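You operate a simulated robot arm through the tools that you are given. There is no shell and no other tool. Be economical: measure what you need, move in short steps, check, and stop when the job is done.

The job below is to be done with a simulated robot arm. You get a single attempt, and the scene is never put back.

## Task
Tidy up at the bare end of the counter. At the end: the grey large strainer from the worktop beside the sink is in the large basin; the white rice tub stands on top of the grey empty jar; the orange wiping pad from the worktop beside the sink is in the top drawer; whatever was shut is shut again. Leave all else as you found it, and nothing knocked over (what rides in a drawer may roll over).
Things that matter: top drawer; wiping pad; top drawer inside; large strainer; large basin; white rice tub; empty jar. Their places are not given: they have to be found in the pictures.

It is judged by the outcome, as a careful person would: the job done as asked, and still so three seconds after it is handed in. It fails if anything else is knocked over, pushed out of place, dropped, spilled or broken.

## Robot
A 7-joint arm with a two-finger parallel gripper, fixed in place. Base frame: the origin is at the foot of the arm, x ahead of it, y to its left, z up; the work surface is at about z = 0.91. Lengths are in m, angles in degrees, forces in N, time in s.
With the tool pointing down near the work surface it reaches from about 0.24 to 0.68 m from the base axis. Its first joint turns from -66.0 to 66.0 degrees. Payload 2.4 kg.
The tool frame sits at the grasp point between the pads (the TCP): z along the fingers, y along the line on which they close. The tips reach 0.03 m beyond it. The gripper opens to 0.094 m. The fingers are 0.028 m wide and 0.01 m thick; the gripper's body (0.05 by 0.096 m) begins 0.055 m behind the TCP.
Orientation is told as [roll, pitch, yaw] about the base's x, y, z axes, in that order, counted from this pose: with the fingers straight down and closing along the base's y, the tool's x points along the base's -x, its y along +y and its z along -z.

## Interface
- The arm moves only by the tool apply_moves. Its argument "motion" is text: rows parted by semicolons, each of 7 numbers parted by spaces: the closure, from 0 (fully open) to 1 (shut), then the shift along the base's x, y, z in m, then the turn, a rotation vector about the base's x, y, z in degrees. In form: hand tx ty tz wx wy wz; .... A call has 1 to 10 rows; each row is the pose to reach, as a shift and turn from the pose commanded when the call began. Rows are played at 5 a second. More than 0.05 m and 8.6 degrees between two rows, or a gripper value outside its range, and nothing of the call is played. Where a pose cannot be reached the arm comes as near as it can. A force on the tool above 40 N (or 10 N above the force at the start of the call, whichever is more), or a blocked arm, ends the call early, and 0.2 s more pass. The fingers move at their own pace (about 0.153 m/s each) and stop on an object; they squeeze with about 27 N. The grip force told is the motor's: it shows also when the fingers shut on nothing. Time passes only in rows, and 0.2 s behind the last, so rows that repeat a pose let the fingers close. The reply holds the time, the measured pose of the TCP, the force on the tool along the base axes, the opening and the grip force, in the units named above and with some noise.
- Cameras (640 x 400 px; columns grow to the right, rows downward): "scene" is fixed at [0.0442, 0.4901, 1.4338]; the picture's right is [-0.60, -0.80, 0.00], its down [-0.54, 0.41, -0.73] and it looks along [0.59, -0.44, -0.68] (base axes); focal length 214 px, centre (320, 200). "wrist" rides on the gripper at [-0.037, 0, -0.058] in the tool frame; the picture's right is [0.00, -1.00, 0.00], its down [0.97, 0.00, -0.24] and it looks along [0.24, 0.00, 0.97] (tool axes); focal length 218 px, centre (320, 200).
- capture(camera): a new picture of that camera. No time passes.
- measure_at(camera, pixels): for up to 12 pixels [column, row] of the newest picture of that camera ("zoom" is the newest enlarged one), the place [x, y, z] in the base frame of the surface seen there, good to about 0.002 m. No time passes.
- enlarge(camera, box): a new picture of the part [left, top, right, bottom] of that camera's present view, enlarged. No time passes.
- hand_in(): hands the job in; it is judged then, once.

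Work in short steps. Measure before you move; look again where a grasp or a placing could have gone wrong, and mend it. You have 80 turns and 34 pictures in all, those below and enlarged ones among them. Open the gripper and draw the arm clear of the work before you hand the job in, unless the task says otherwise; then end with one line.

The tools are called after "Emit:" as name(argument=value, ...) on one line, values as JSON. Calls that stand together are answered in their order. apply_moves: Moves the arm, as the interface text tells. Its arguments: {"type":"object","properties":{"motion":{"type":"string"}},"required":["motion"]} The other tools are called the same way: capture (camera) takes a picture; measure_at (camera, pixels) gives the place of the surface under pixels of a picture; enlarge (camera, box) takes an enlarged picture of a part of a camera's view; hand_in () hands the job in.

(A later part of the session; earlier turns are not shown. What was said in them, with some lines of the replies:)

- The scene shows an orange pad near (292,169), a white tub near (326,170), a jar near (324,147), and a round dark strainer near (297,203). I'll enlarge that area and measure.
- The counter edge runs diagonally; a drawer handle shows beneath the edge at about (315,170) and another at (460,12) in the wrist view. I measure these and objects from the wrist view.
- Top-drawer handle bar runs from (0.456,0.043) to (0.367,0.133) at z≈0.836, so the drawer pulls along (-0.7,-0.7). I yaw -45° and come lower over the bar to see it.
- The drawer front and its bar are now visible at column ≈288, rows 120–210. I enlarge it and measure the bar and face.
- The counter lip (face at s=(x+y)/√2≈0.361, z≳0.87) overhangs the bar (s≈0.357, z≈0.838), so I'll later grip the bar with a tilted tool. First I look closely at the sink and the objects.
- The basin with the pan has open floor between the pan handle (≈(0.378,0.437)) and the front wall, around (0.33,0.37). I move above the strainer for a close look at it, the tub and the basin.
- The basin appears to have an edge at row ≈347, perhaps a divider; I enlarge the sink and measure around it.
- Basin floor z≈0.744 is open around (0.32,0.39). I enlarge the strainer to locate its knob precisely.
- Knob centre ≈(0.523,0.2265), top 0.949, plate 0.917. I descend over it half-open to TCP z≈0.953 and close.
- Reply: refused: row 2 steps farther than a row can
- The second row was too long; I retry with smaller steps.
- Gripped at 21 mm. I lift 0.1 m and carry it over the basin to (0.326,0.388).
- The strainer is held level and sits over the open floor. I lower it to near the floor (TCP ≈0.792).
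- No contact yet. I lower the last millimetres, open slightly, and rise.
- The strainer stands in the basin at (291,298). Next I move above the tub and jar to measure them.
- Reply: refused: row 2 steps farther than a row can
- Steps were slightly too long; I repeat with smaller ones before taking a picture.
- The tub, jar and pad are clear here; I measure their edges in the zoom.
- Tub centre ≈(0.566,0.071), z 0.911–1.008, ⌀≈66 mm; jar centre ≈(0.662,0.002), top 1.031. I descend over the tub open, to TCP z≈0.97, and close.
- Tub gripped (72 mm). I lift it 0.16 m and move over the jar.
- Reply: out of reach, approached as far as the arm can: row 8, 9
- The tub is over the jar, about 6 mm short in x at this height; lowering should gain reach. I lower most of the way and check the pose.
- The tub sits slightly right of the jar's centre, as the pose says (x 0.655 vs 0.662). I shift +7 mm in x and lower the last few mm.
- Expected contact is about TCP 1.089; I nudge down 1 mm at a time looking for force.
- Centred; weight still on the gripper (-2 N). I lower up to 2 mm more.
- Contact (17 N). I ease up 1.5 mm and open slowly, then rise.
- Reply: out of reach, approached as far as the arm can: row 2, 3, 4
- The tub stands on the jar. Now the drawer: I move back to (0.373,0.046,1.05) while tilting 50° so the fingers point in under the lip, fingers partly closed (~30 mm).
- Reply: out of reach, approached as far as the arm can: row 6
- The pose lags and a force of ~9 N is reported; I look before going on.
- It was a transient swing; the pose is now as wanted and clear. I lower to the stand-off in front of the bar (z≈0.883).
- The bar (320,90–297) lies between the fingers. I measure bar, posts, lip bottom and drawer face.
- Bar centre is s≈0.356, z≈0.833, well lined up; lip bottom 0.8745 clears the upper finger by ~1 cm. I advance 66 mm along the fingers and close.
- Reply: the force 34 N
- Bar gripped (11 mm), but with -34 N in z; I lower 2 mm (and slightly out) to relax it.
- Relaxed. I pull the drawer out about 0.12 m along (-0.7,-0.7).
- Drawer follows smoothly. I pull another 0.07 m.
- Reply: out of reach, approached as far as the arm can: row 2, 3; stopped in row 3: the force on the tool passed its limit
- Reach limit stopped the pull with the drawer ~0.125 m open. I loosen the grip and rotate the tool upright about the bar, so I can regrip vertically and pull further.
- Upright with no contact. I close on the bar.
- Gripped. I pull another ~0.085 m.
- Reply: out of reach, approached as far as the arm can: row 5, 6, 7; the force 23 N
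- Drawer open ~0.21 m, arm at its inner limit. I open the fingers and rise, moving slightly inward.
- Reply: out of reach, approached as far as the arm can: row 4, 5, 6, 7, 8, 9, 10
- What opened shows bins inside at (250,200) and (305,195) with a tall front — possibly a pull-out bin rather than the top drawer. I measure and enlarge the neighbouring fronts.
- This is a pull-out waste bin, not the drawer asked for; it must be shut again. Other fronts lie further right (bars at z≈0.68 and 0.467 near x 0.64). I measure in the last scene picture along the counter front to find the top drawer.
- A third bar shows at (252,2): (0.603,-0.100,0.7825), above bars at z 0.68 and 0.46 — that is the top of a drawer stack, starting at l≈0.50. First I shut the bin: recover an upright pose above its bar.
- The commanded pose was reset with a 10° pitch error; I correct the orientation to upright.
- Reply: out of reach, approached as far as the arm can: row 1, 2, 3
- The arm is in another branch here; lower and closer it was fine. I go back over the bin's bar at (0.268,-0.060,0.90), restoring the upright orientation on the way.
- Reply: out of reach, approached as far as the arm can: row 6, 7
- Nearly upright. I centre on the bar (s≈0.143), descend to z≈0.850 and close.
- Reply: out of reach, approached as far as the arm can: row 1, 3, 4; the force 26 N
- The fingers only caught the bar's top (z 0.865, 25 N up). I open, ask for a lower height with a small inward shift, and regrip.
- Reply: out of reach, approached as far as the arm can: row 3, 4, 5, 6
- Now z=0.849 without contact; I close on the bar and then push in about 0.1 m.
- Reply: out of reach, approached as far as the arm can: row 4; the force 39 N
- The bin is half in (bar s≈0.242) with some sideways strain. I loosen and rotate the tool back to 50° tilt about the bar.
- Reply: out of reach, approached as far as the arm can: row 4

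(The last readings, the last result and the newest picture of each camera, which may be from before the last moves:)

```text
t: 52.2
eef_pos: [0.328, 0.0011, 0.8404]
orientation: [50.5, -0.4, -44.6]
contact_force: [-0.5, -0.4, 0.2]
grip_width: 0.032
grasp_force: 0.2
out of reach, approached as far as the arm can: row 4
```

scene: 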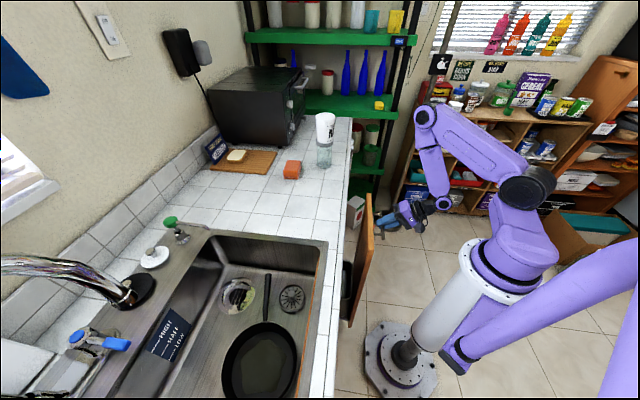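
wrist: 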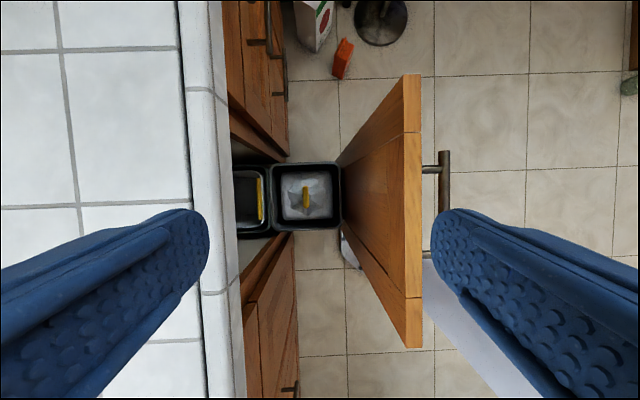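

Tilted with no contact. I grip and push it fully shut (original TCP s≈0.346).

Emit:
apply_moves(motion="1 0 0 0 0 0 0; 1 0 0 0 0 0 0; 1 0 0 0 0 0 0; 1 0.012 0.012 0 0 0 0; 1 0.026 0.026 0 0 0 0; 1 0.04 0.04 0 0 0 0; 1 0.054 0.054 0 0 0 0; 1 0.067 0.067 0 0 0 0; 1 0.076 0.076 0 0 0 0; 1 0.0805 0.0805 0 0 0 0")

```text
t: 54.4
eef_pos: [0.4097, 0.0811, 0.838]
orientation: [50.4, -0.4, -44.5]
contact_force: [-3.9, -3.3, -6.3]
grip_width: 0.0119
grasp_force: 44.9
```

s=0.347, matching the shut position. I nudge 2 mm more to seat it, release and back out along the fingers.

Emit:
apply_moves(motion="1 0.002 0.002 0 0 0 0; 0.66 0.001 0.001 0 0 0 0; 0.66 0 0 0.001 0 0 0; 0.66 -0.012 -0.012 0.0145 0 0 0; 0.66 -0.025 -0.025 0.03 0 0 0; 0.66 -0.043 -0.043 0.051 0 0 0; 0.66 -0.05 -0.05 0.08 0 0 0; 0.66 -0.05 -0.05 0.11 0 0 0; 0.66 -0.05 -0.05 0.14 0 0 0; 0.66 -0.05 -0.05 0.14 0 0 0")

```text
t: 56.6
eef_pos: [0.374, 0.0357, 0.9803]
orientation: [50.3, -0.4, -44.5]
contact_force: [0.4, -0.1, 0.1]
grip_width: 0.0318
grasp_force: 0.1
out of reach, approached as far as the arm can: row 7, 8, 9, 10
```

Bin released. I move along the counter front to (0.523,-0.184,0.90), still tilted, to view the top drawer's bar.

Emit:
apply_moves(motion="0.66 0.021 -0.031 -0.011 0 0 0; 0.66 0.042 -0.062 -0.022 0 0 0; 0.66 0.063 -0.093 -0.033 0 0 0; 0.66 0.084 -0.124 -0.044 0 0 0; 0.66 0.105 -0.155 -0.055 0 0 0; 0.66 0.126 -0.186 -0.066 0 0 0; 0.66 0.149 -0.22 -0.08 0 0 0; 0.66 0.149 -0.22 -0.08 0 0 0")

Emit:
capture(camera="wrist")

```text
t: 58.4
eef_pos: [0.5092, -0.1905, 0.8988]
orientation: [50.4, -0.3, -44.6]
contact_force: [0.6, -0.4, -0.5]
grip_width: 0.032
grasp_force: 0.1
```

```text
5 pictures are left
```

wrist: 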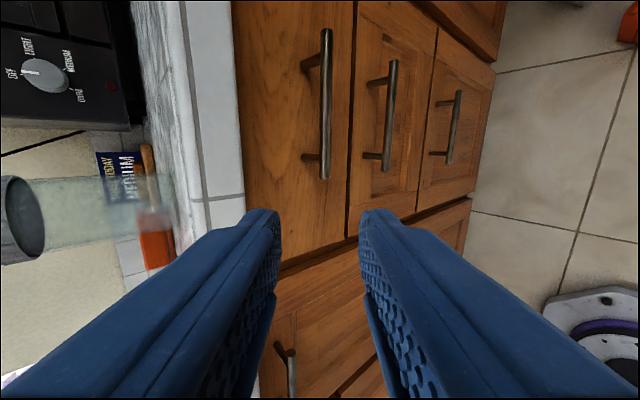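

The three-drawer stack is clear: top drawer's bar at (326,30–178). I measure it.

Emit:
measure_at(camera="wrist", pixels=[[326, 38], [326, 105], [326, 170], [306, 62], [306, 157], [290, 105], [250, 105], [352, 200], [238, 105], [326, 240], [290, 255], [340, 20]])

```text
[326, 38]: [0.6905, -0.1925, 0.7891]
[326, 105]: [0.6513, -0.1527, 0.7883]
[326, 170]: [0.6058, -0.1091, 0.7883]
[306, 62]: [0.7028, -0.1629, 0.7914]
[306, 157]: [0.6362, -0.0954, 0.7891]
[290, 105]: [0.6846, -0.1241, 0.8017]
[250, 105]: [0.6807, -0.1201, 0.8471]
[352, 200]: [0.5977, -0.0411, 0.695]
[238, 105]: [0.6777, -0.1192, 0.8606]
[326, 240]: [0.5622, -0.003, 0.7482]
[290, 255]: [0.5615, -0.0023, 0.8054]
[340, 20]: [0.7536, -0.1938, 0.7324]
```

Bar centre: s≈0.356, z≈0.785, l 0.505–0.625. I go to the stand-off (0.602,-0.183,0.8355), then advance and close on the bar.

Emit:
apply_moves(motion="0.66 0.03 0.002 -0.021 0 0 0; 0.66 0.06 0.005 -0.042 0 0 0; 0.66 0.0925 0.0075 -0.063 0 0 0; 0.66 0.0925 0.0075 -0.063 0 0 0")

Emit:
apply_moves(motion="0.66 0.012 0.012 -0.0143 0 0 0; 0.66 0.024 0.024 -0.0285 0 0 0; 0.66 0.0357 0.0357 -0.0425 0 0 0; 0.66 0.0357 0.0357 -0.0425 0 0 0")

```text
t: 59.4
eef_pos: [0.6026, -0.1792, 0.8361]
orientation: [50.4, -0.4, -44.5]
contact_force: [-0.4, 0.2, -0.9]
grip_width: 0.0321
grasp_force: 0.1
```

```text
t: 60.4
eef_pos: [0.6379, -0.1446, 0.7934]
orientation: [50.4, -0.5, -44.6]
contact_force: [-0.6, 0.2, -0.4]
grip_width: 0.032
grasp_force: 0.1
```

In place with no contact. I close and check the force.

Emit:
apply_moves(motion="1 0 0 0 0 0 0; 1 0 0 0 0 0 0; 1 0 0 0 0 0 0")

```text
t: 61.2
eef_pos: [0.6372, -0.1459, 0.792]
orientation: [50.2, -0.2, -44.7]
contact_force: [0.2, -4.0, -19.8]
grip_width: 0.0115
grasp_force: 44.6
```

Gripped at 11.5 mm. I pull out ~0.12 m, slightly lowering to relax the strain.

Emit:
apply_moves(motion="1 -0.006 -0.006 -0.0015 0 0 0; 1 -0.015 -0.015 -0.0015 0 0 0; 1 -0.027 -0.027 -0.0015 0 0 0; 1 -0.04 -0.04 -0.0015 0 0 0; 1 -0.053 -0.053 -0.0015 0 0 0; 1 -0.066 -0.066 -0.0015 0 0 0; 1 -0.078 -0.078 -0.0015 0 0 0; 1 -0.086 -0.086 -0.0015 0 0 0; 1 -0.086 -0.086 -0.0015 0 0 0")

Emit:
apply_moves(motion="1 -0.008 -0.008 0 0 0 0; 1 -0.02 -0.02 0 0 0 0; 1 -0.032 -0.032 0 0 0 0; 1 -0.044 -0.044 0 0 0 0; 1 -0.052 -0.052 0 0 0 0; 1 -0.052 -0.052 0 0 0 0")

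```text
t: 63.2
eef_pos: [0.5505, -0.2325, 0.7921]
orientation: [50.3, -0.4, -44.6]
contact_force: [-1.1, -0.8, -14.9]
grip_width: 0.0117
grasp_force: 44.9
```

```text
t: 64.6
eef_pos: [0.4981, -0.2835, 0.7923]
orientation: [50.3, -0.2, -44.6]
contact_force: [-2.8, 1.8, -12.7]
grip_width: 0.0117
grasp_force: 45.1
```

Drawer open ~0.197 m. I release, back out along the fingers, and rise.

Emit:
apply_moves(motion="0.66 0 0 0 0 0 0; 0.66 0 0 0.001 0 0 0; 0.66 -0.012 -0.012 0.0145 0 0 0; 0.66 -0.025 -0.025 0.03 0 0 0; 0.66 -0.043 -0.043 0.052 0 0 0; 0.66 -0.043 -0.043 0.09 0 0 0; 0.66 -0.043 -0.043 0.13 0 0 0; 0.66 -0.043 -0.043 0.17 0 0 0; 0.66 -0.043 -0.043 0.21 0 0 0; 0.66 -0.043 -0.043 0.25 0 0 0")

```text
t: 66.8
eef_pos: [0.4557, -0.3265, 1.0424]
orientation: [50.4, -0.4, -44.5]
contact_force: [-0.1, 0.5, 0.7]
grip_width: 0.0318
grasp_force: 0.1
```

I untilt to upright while moving over the drawer at about (0.502,-0.148,1.15), opening the hand.

Emit:
apply_moves(motion="0.5 0.0066 0.0254 0.0157 -5.05 5.05 0; 0.4 0.0132 0.0508 0.0314 -10.1 10.1 0; 0.3 0.0198 0.0762 0.0471 -15.2 15.2 0; 0.2 0.0264 0.1016 0.0628 -20.2 20.2 0; 0.1 0.033 0.127 0.0785 -25.3 25.3 0; 0 0.0396 0.1524 0.0942 -30.4 30.4 0; 0 0.046 0.178 0.11 -35.5 35.5 0; 0 0.046 0.178 0.11 -35.5 35.5 0")

Emit:
capture(camera="wrist")

```text
t: 68.6
eef_pos: [0.5023, -0.1484, 1.1534]
orientation: [0.1, 0.1, -44.4]
contact_force: [-0.9, -0.9, 1.0]
grip_width: 0.0939
grasp_force: 0.0
```

```text
4 pictures are left
```

wrist: 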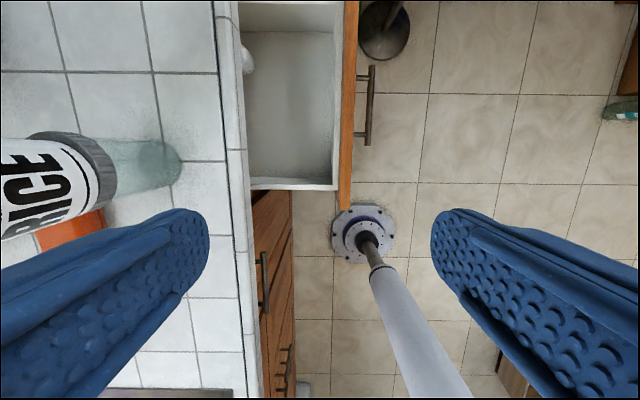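

The drawer's inside is visible (cols 250–335, rows 30–178), with a white item at (247,60). I measure it.

Emit:
measure_at(camera="wrist", pixels=[[290, 110], [260, 150], [320, 150], [290, 170], [247, 62], [252, 75], [330, 100], [338, 100], [349, 100], [290, 186], [260, 35], [246, 48]])

```text
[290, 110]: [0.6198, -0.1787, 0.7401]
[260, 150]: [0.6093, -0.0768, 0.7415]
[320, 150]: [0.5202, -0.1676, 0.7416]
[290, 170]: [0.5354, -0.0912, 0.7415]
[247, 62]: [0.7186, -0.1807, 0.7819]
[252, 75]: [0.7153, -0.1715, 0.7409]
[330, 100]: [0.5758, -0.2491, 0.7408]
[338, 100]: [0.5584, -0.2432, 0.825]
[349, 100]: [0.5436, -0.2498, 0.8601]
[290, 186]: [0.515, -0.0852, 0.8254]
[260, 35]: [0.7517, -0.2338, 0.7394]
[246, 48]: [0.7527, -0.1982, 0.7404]
```

Drawer floor z≈0.741, interior s 0.231–0.361, l>0.435; target pad spot s≈0.293, l≈0.54. The pad at (0.690,0.142) is at the edge of reach, so I'll tilt 25° about the closing axis; first I travel to (0.530,0.106,1.15), clear of the tub.

Emit:
apply_moves(motion="0 0.004 0.036 0 0 0 0; 0 0.008 0.072 0 0 0 0; 0 0.012 0.108 0 0 0 0; 0 0.016 0.145 0 -4.4 -4.4 0; 0 0.02 0.182 0 -8.8 -8.8 0; 0 0.024 0.219 0 -13.2 -13.2 0; 0 0.0277 0.2544 0 -17.7 -17.7 0; 0 0.0277 0.2544 0 -17.7 -17.7 0")

```text
t: 70.4
eef_pos: [0.5303, 0.1071, 1.1532]
orientation: [-0.1, -25.0, -44.4]
contact_force: [-0.5, -0.3, 0.3]
grip_width: 0.0944
grasp_force: 0.1
```

Tilt correct. I move to above the pad (0.674,0.158,1.02).

Emit:
apply_moves(motion="0 0.029 0.01 -0.026 0 0 0; 0 0.058 0.02 -0.052 0 0 0; 0 0.087 0.03 -0.08 0 0 0; 0 0.116 0.04 -0.106 0 0 0; 0 0.1436 0.0506 -0.133 0 0 0; 0 0.1436 0.0506 -0.133 0 0 0")

Emit:
capture(camera="wrist")

```text
t: 71.8
eef_pos: [0.6718, 0.158, 1.0177]
orientation: [-0.1, -24.9, -44.3]
contact_force: [-0.3, 0.5, -0.7]
grip_width: 0.0941
grasp_force: 0.1
```

```text
3 pictures are left
```

wrist: 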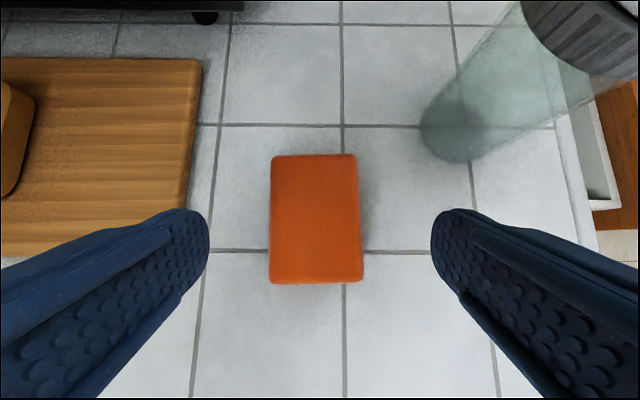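

The pad is between the fingers; I measure it and the board edge near (195,200) to check the left finger's clearance.

Emit:
measure_at(camera="wrist", pixels=[[275, 165], [352, 165], [275, 275], [358, 275], [195, 100], [188, 200], [316, 220]])

```text
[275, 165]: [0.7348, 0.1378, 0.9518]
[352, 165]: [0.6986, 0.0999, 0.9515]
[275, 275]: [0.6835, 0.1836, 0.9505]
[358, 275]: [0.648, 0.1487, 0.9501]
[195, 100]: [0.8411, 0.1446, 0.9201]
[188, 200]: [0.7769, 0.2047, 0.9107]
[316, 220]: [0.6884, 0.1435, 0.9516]
```

Pad mid s≈0.590, all clear. I descend 0.07 m and close.

Emit:
apply_moves(motion="0.15 0.0035 0.001 -0.02 0 0 0; 0.15 0.0035 0.001 -0.04 0 0 0; 0.15 0.0035 0.001 -0.057 0 0 0; 0.15 0.0035 0.001 -0.069 0 0 0; 0.15 0.0035 0.001 -0.069 0 0 0; 1 0.0035 0.001 -0.069 0 0 0; 1 0.0035 0.001 -0.069 0 0 0; 1 0.0035 0.001 -0.069 0 0 0")

```text
t: 73.6
eef_pos: [0.676, 0.1586, 0.9502]
orientation: [-0.1, -24.9, -44.4]
contact_force: [0.0, -0.2, -0.5]
grip_width: 0.063
grasp_force: 27.3
```

Pad gripped (63 mm). I lift and carry it back along the same route.

Emit:
apply_moves(motion="1 0 0 0.03 0 0 0; 1 0 0 0.065 0 0 0; 1 -0.029 -0.01 0.09 0 0 0; 1 -0.058 -0.02 0.118 0 0 0; 1 -0.087 -0.03 0.146 0 0 0; 1 -0.116 -0.04 0.174 0 0 0; 1 -0.1457 -0.0515 0.2 0 0 0; 1 -0.1457 -0.0515 0.2 0 0 0")

Emit:
apply_moves(motion="1 -0.005 -0.036 0 0 0 0; 1 -0.01 -0.072 0 0 0 0; 1 -0.015 -0.108 0 0 0 0; 1 -0.015 -0.145 0 0 0 0; 1 -0.005 -0.182 0 0 0 0; 1 0.012 -0.219 0 0 0 0; 1 0.03 -0.248 0 0 0 0; 1 0.0446 -0.267 0 0 0 0; 1 0.0446 -0.267 0 0 0 0")

```text
t: 75.4
eef_pos: [0.53, 0.1046, 1.1514]
orientation: [-0.1, -24.9, -44.3]
contact_force: [0.2, 0.1, 0.5]
grip_width: 0.0631
grasp_force: 27.0
```

```text
t: 77.4
eef_pos: [0.5769, -0.1613, 1.1511]
orientation: [0.0, -24.9, -44.3]
contact_force: [0.1, -0.2, -0.9]
grip_width: 0.0629
grasp_force: 27.3
```

Still held, over the drawer (s≈0.294, l≈0.522). I lower toward the drawer floor, stopping ~1.5 cm above.

Emit:
apply_moves(motion="1 0 0 -0.045 0 0 0; 1 0 0 -0.09 0 0 0; 1 0 0 -0.135 0 0 0; 1 0 0 -0.18 0 0 0; 1 0 0 -0.225 0 0 0; 1 0 0 -0.27 0 0 0; 1 0 0 -0.31 0 0 0; 1 0 0 -0.34 0 0 0; 1 0 0 -0.356 0 0 0; 1 0 0 -0.356 0 0 0")

```text
t: 79.6
eef_pos: [0.5794, -0.1605, 0.7926]
orientation: [-0.1, -24.9, -44.3]
contact_force: [0.1, 0.4, -0.3]
grip_width: 0.0631
grasp_force: 27.0
```

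I lower the last ~12 mm, release, and rise straight up.

Emit:
apply_moves(motion="1 0 0 -0.006 0 0 0; 1 0 0 -0.011 0 0 0; 0.15 0 0 -0.011 0 0 0; 0.15 0 0 -0.011 0 0 0; 0.15 0 0 0.02 0 0 0; 0.15 0 0 0.06 0 0 0; 0.15 0 0 0.105 0 0 0; 0.15 0 0 0.15 0 0 0; 0.15 0 0 0.195 0 0 0; 0.15 0 0 0.24 0 0 0")

Emit:
capture(camera="wrist")

```text
t: 81.8
eef_pos: [0.5773, -0.1592, 1.033]
orientation: [-0.1, -24.7, -44.3]
contact_force: [0.2, -0.2, 0.4]
grip_width: 0.0798
grasp_force: 0.0
```

```text
2 pictures are left
```

wrist: 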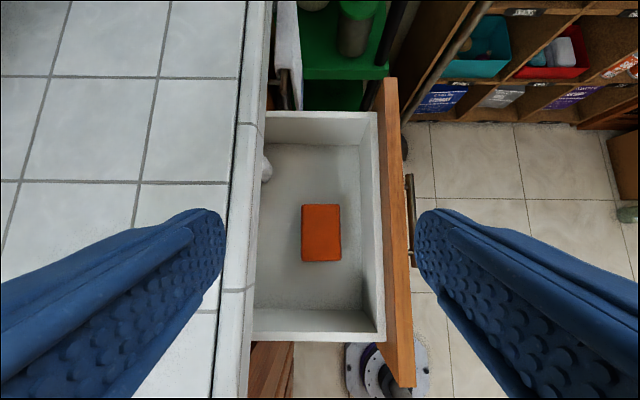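

The pad lies in the drawer. I return to upright above, then to the tilted stand-off outside the drawer front.

Emit:
apply_moves(motion="0.3 -0.015 0.002 0.03 4.4 4.4 0; 0.5 -0.035 0.005 0.06 8.8 8.8 0; 0.66 -0.055 0.008 0.09 13.2 13.2 0; 0.66 -0.075 0.0108 0.12 17.6 17.6 0; 0.66 -0.075 0.0108 0.12 17.6 17.6 0")

Emit:
apply_moves(motion="0.66 -0.0066 -0.0254 -0.0157 5.05 -5.05 0; 0.66 -0.0132 -0.0508 -0.0314 10.1 -10.1 0; 0.66 -0.0198 -0.0762 -0.0471 15.2 -15.2 0; 0.66 -0.0264 -0.1016 -0.0628 20.2 -20.2 0; 0.66 -0.033 -0.127 -0.0785 25.3 -25.3 0; 0.66 -0.0396 -0.1524 -0.0942 30.4 -30.4 0; 0.66 -0.046 -0.178 -0.11 35.5 -35.5 0; 0.66 -0.046 -0.178 -0.11 35.5 -35.5 0")

```text
t: 83.0
eef_pos: [0.5006, -0.1487, 1.1556]
orientation: [0.2, 0.0, -44.4]
contact_force: [0.5, -0.6, 0.6]
grip_width: 0.0316
grasp_force: 0.1
```

```text
t: 84.8
eef_pos: [0.4552, -0.3277, 1.0438]
orientation: [50.5, -0.6, -44.6]
contact_force: [0.1, -0.4, -0.3]
grip_width: 0.0322
grasp_force: 0.0
```

Back at the tilted pose. I descend to the stand-off and in along the fingers to the bar, reversing the earlier retreat.

Emit:
apply_moves(motion="0.66 0 0 -0.045 0 0 0; 0.66 0 0.001 -0.09 0 0 0; 0.66 0 0.001 -0.135 0 0 0; 0.66 0 0.001 -0.17 0 0 0; 0.66 0 0.001 -0.199 0 0 0; 0.66 0.018 0.019 -0.22 0 0 0; 0.66 0.031 0.032 -0.236 0 0 0; 0.66 0.043 0.044 -0.2515 0 0 0; 0.66 0.043 0.044 -0.2515 0 0 0")

Emit:
apply_moves(motion="1 0 0 0 0 0 0; 1 0 0 0 0 0 0; 1 0 0 0 0 0 0")

```text
t: 86.8
eef_pos: [0.4982, -0.2834, 0.7937]
orientation: [50.5, -0.4, -44.8]
contact_force: [-0.2, -0.3, 0.0]
grip_width: 0.032
grasp_force: 0.0
```

```text
t: 87.6
eef_pos: [0.4971, -0.2845, 0.7921]
orientation: [50.3, -0.4, -44.8]
contact_force: [2.9, -0.8, -14.3]
grip_width: 0.0116
grasp_force: 44.8
```

Gripped. I push the drawer in 0.139 m along x and y.

Emit:
apply_moves(motion="1 0.008 0.008 -0.001 0 0 0; 1 0.024 0.024 -0.001 0 0 0; 1 0.042 0.042 -0.001 0 0 0; 1 0.06 0.06 -0.001 0 0 0; 1 0.078 0.078 -0.001 0 0 0; 1 0.096 0.096 -0.001 0 0 0; 1 0.112 0.112 -0.001 0 0 0; 1 0.125 0.125 -0.001 0 0 0; 1 0.134 0.134 -0.001 0 0 0; 1 0.139 0.139 -0.001 0 0 0")

Emit:
apply_moves(motion="1 0.001 0.001 0 0 0 0; 1 0.002 0.002 0 0 0 0; 1 0.002 0.002 0 0 0 0")

```text
t: 89.8
eef_pos: [0.636, -0.1464, 0.7924]
orientation: [50.5, -0.5, -44.7]
contact_force: [-13.1, 2.4, 11.8]
grip_width: 0.0115
grasp_force: 44.9
```

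```text
t: 90.6
eef_pos: [0.6381, -0.1452, 0.792]
orientation: [50.4, -0.4, -44.8]
contact_force: [-32.7, -5.9, 21.7]
grip_width: 0.0115
grasp_force: 45.2
```

Resistance shows it is seated (s≈0.3485, as before opening). I ease off, release, back out and rise.

Emit:
apply_moves(motion="1 -0.001 -0.001 0 0 0 0; 0.66 -0.001 -0.001 0 0 0 0; 0.66 -0.001 -0.001 0.001 0 0 0; 0.66 -0.013 -0.013 0.0145 0 0 0; 0.66 -0.025 -0.025 0.03 0 0 0; 0.66 -0.045 -0.045 0.052 0 0 0; 0.66 -0.065 -0.065 0.075 0 0 0; 0.66 -0.085 -0.085 0.1 0 0 0; 0.66 -0.1 -0.1 0.13 0 0 0; 0.66 -0.11 -0.11 0.16 0 0 0")

Emit:
capture(camera="wrist")

```text
t: 92.8
eef_pos: [0.5291, -0.2535, 0.9524]
orientation: [50.4, -0.4, -44.7]
contact_force: [0.3, 0.0, -0.3]
grip_width: 0.0322
grasp_force: 0.0
```

```text
1 pictures are left
```

wrist: 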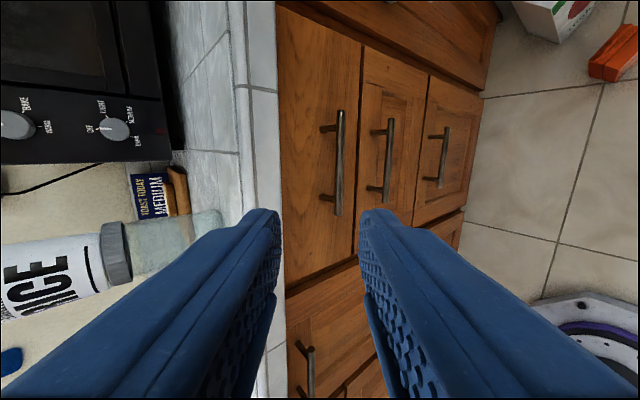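

The drawer looks shut; I measure its bar, its face and the bin's bar at (310,370) to confirm both are fully closed.

Emit:
measure_at(camera="wrist", pixels=[[340, 150], [300, 150], [310, 230], [375, 180], [311, 370], [290, 340], [340, 300], [300, 290], [330, 340]])

```text
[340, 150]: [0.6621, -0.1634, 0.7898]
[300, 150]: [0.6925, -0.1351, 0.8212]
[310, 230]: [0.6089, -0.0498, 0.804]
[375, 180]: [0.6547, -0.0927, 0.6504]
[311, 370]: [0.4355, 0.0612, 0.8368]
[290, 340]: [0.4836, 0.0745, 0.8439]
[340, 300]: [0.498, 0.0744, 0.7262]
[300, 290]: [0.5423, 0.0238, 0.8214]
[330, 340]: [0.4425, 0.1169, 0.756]
```

Both match their original positions (drawer bar s 0.3526, face 0.394; bin bar 0.351, face 0.395). I open the hand, raise the arm clear, and take a last scene picture.

Emit:
apply_moves(motion="0.4 -0.01 0 0.03 -5 5 0; 0.2 -0.02 0.01 0.07 -10 10 0; 0 -0.025 0.03 0.11 -15 15 0; 0 -0.03 0.05 0.15 -20 20 0; 0 -0.03 0.07 0.18 -25 25 0; 0 -0.03 0.09 0.2 -30 30 0; 0 -0.03 0.1 0.22 -35 35 0; 0 -0.03 0.1 0.22 -35 35 0")

Emit:
capture(camera="scene")

```text
t: 94.6
eef_pos: [0.4973, -0.1537, 1.1725]
orientation: [0.7, -0.1, -44.4]
contact_force: [0.5, -0.8, -0.7]
grip_width: 0.0939
grasp_force: 0.0
```

```text
0 pictures are left
```

scene: 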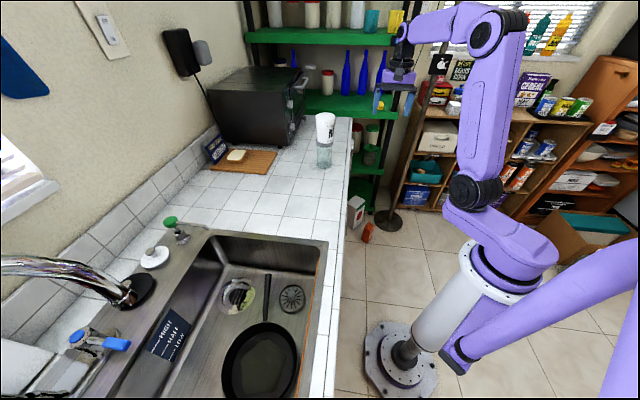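

The strainer is in the basin (291,298), the tub is on the jar (325,130), the pad is gone from the worktop, and the fronts are shut. The arm is clear, so I hand in.

Emit:
hand_in()

```text
The job is handed in.
```

The job is done and handed in: the strainer is in the large basin, the rice tub stands on the empty jar, and the wiping pad is in the shut top drawer; I also opened the pull-out waste bin by mistake, and shut it again to within about 1 mm of where it was.
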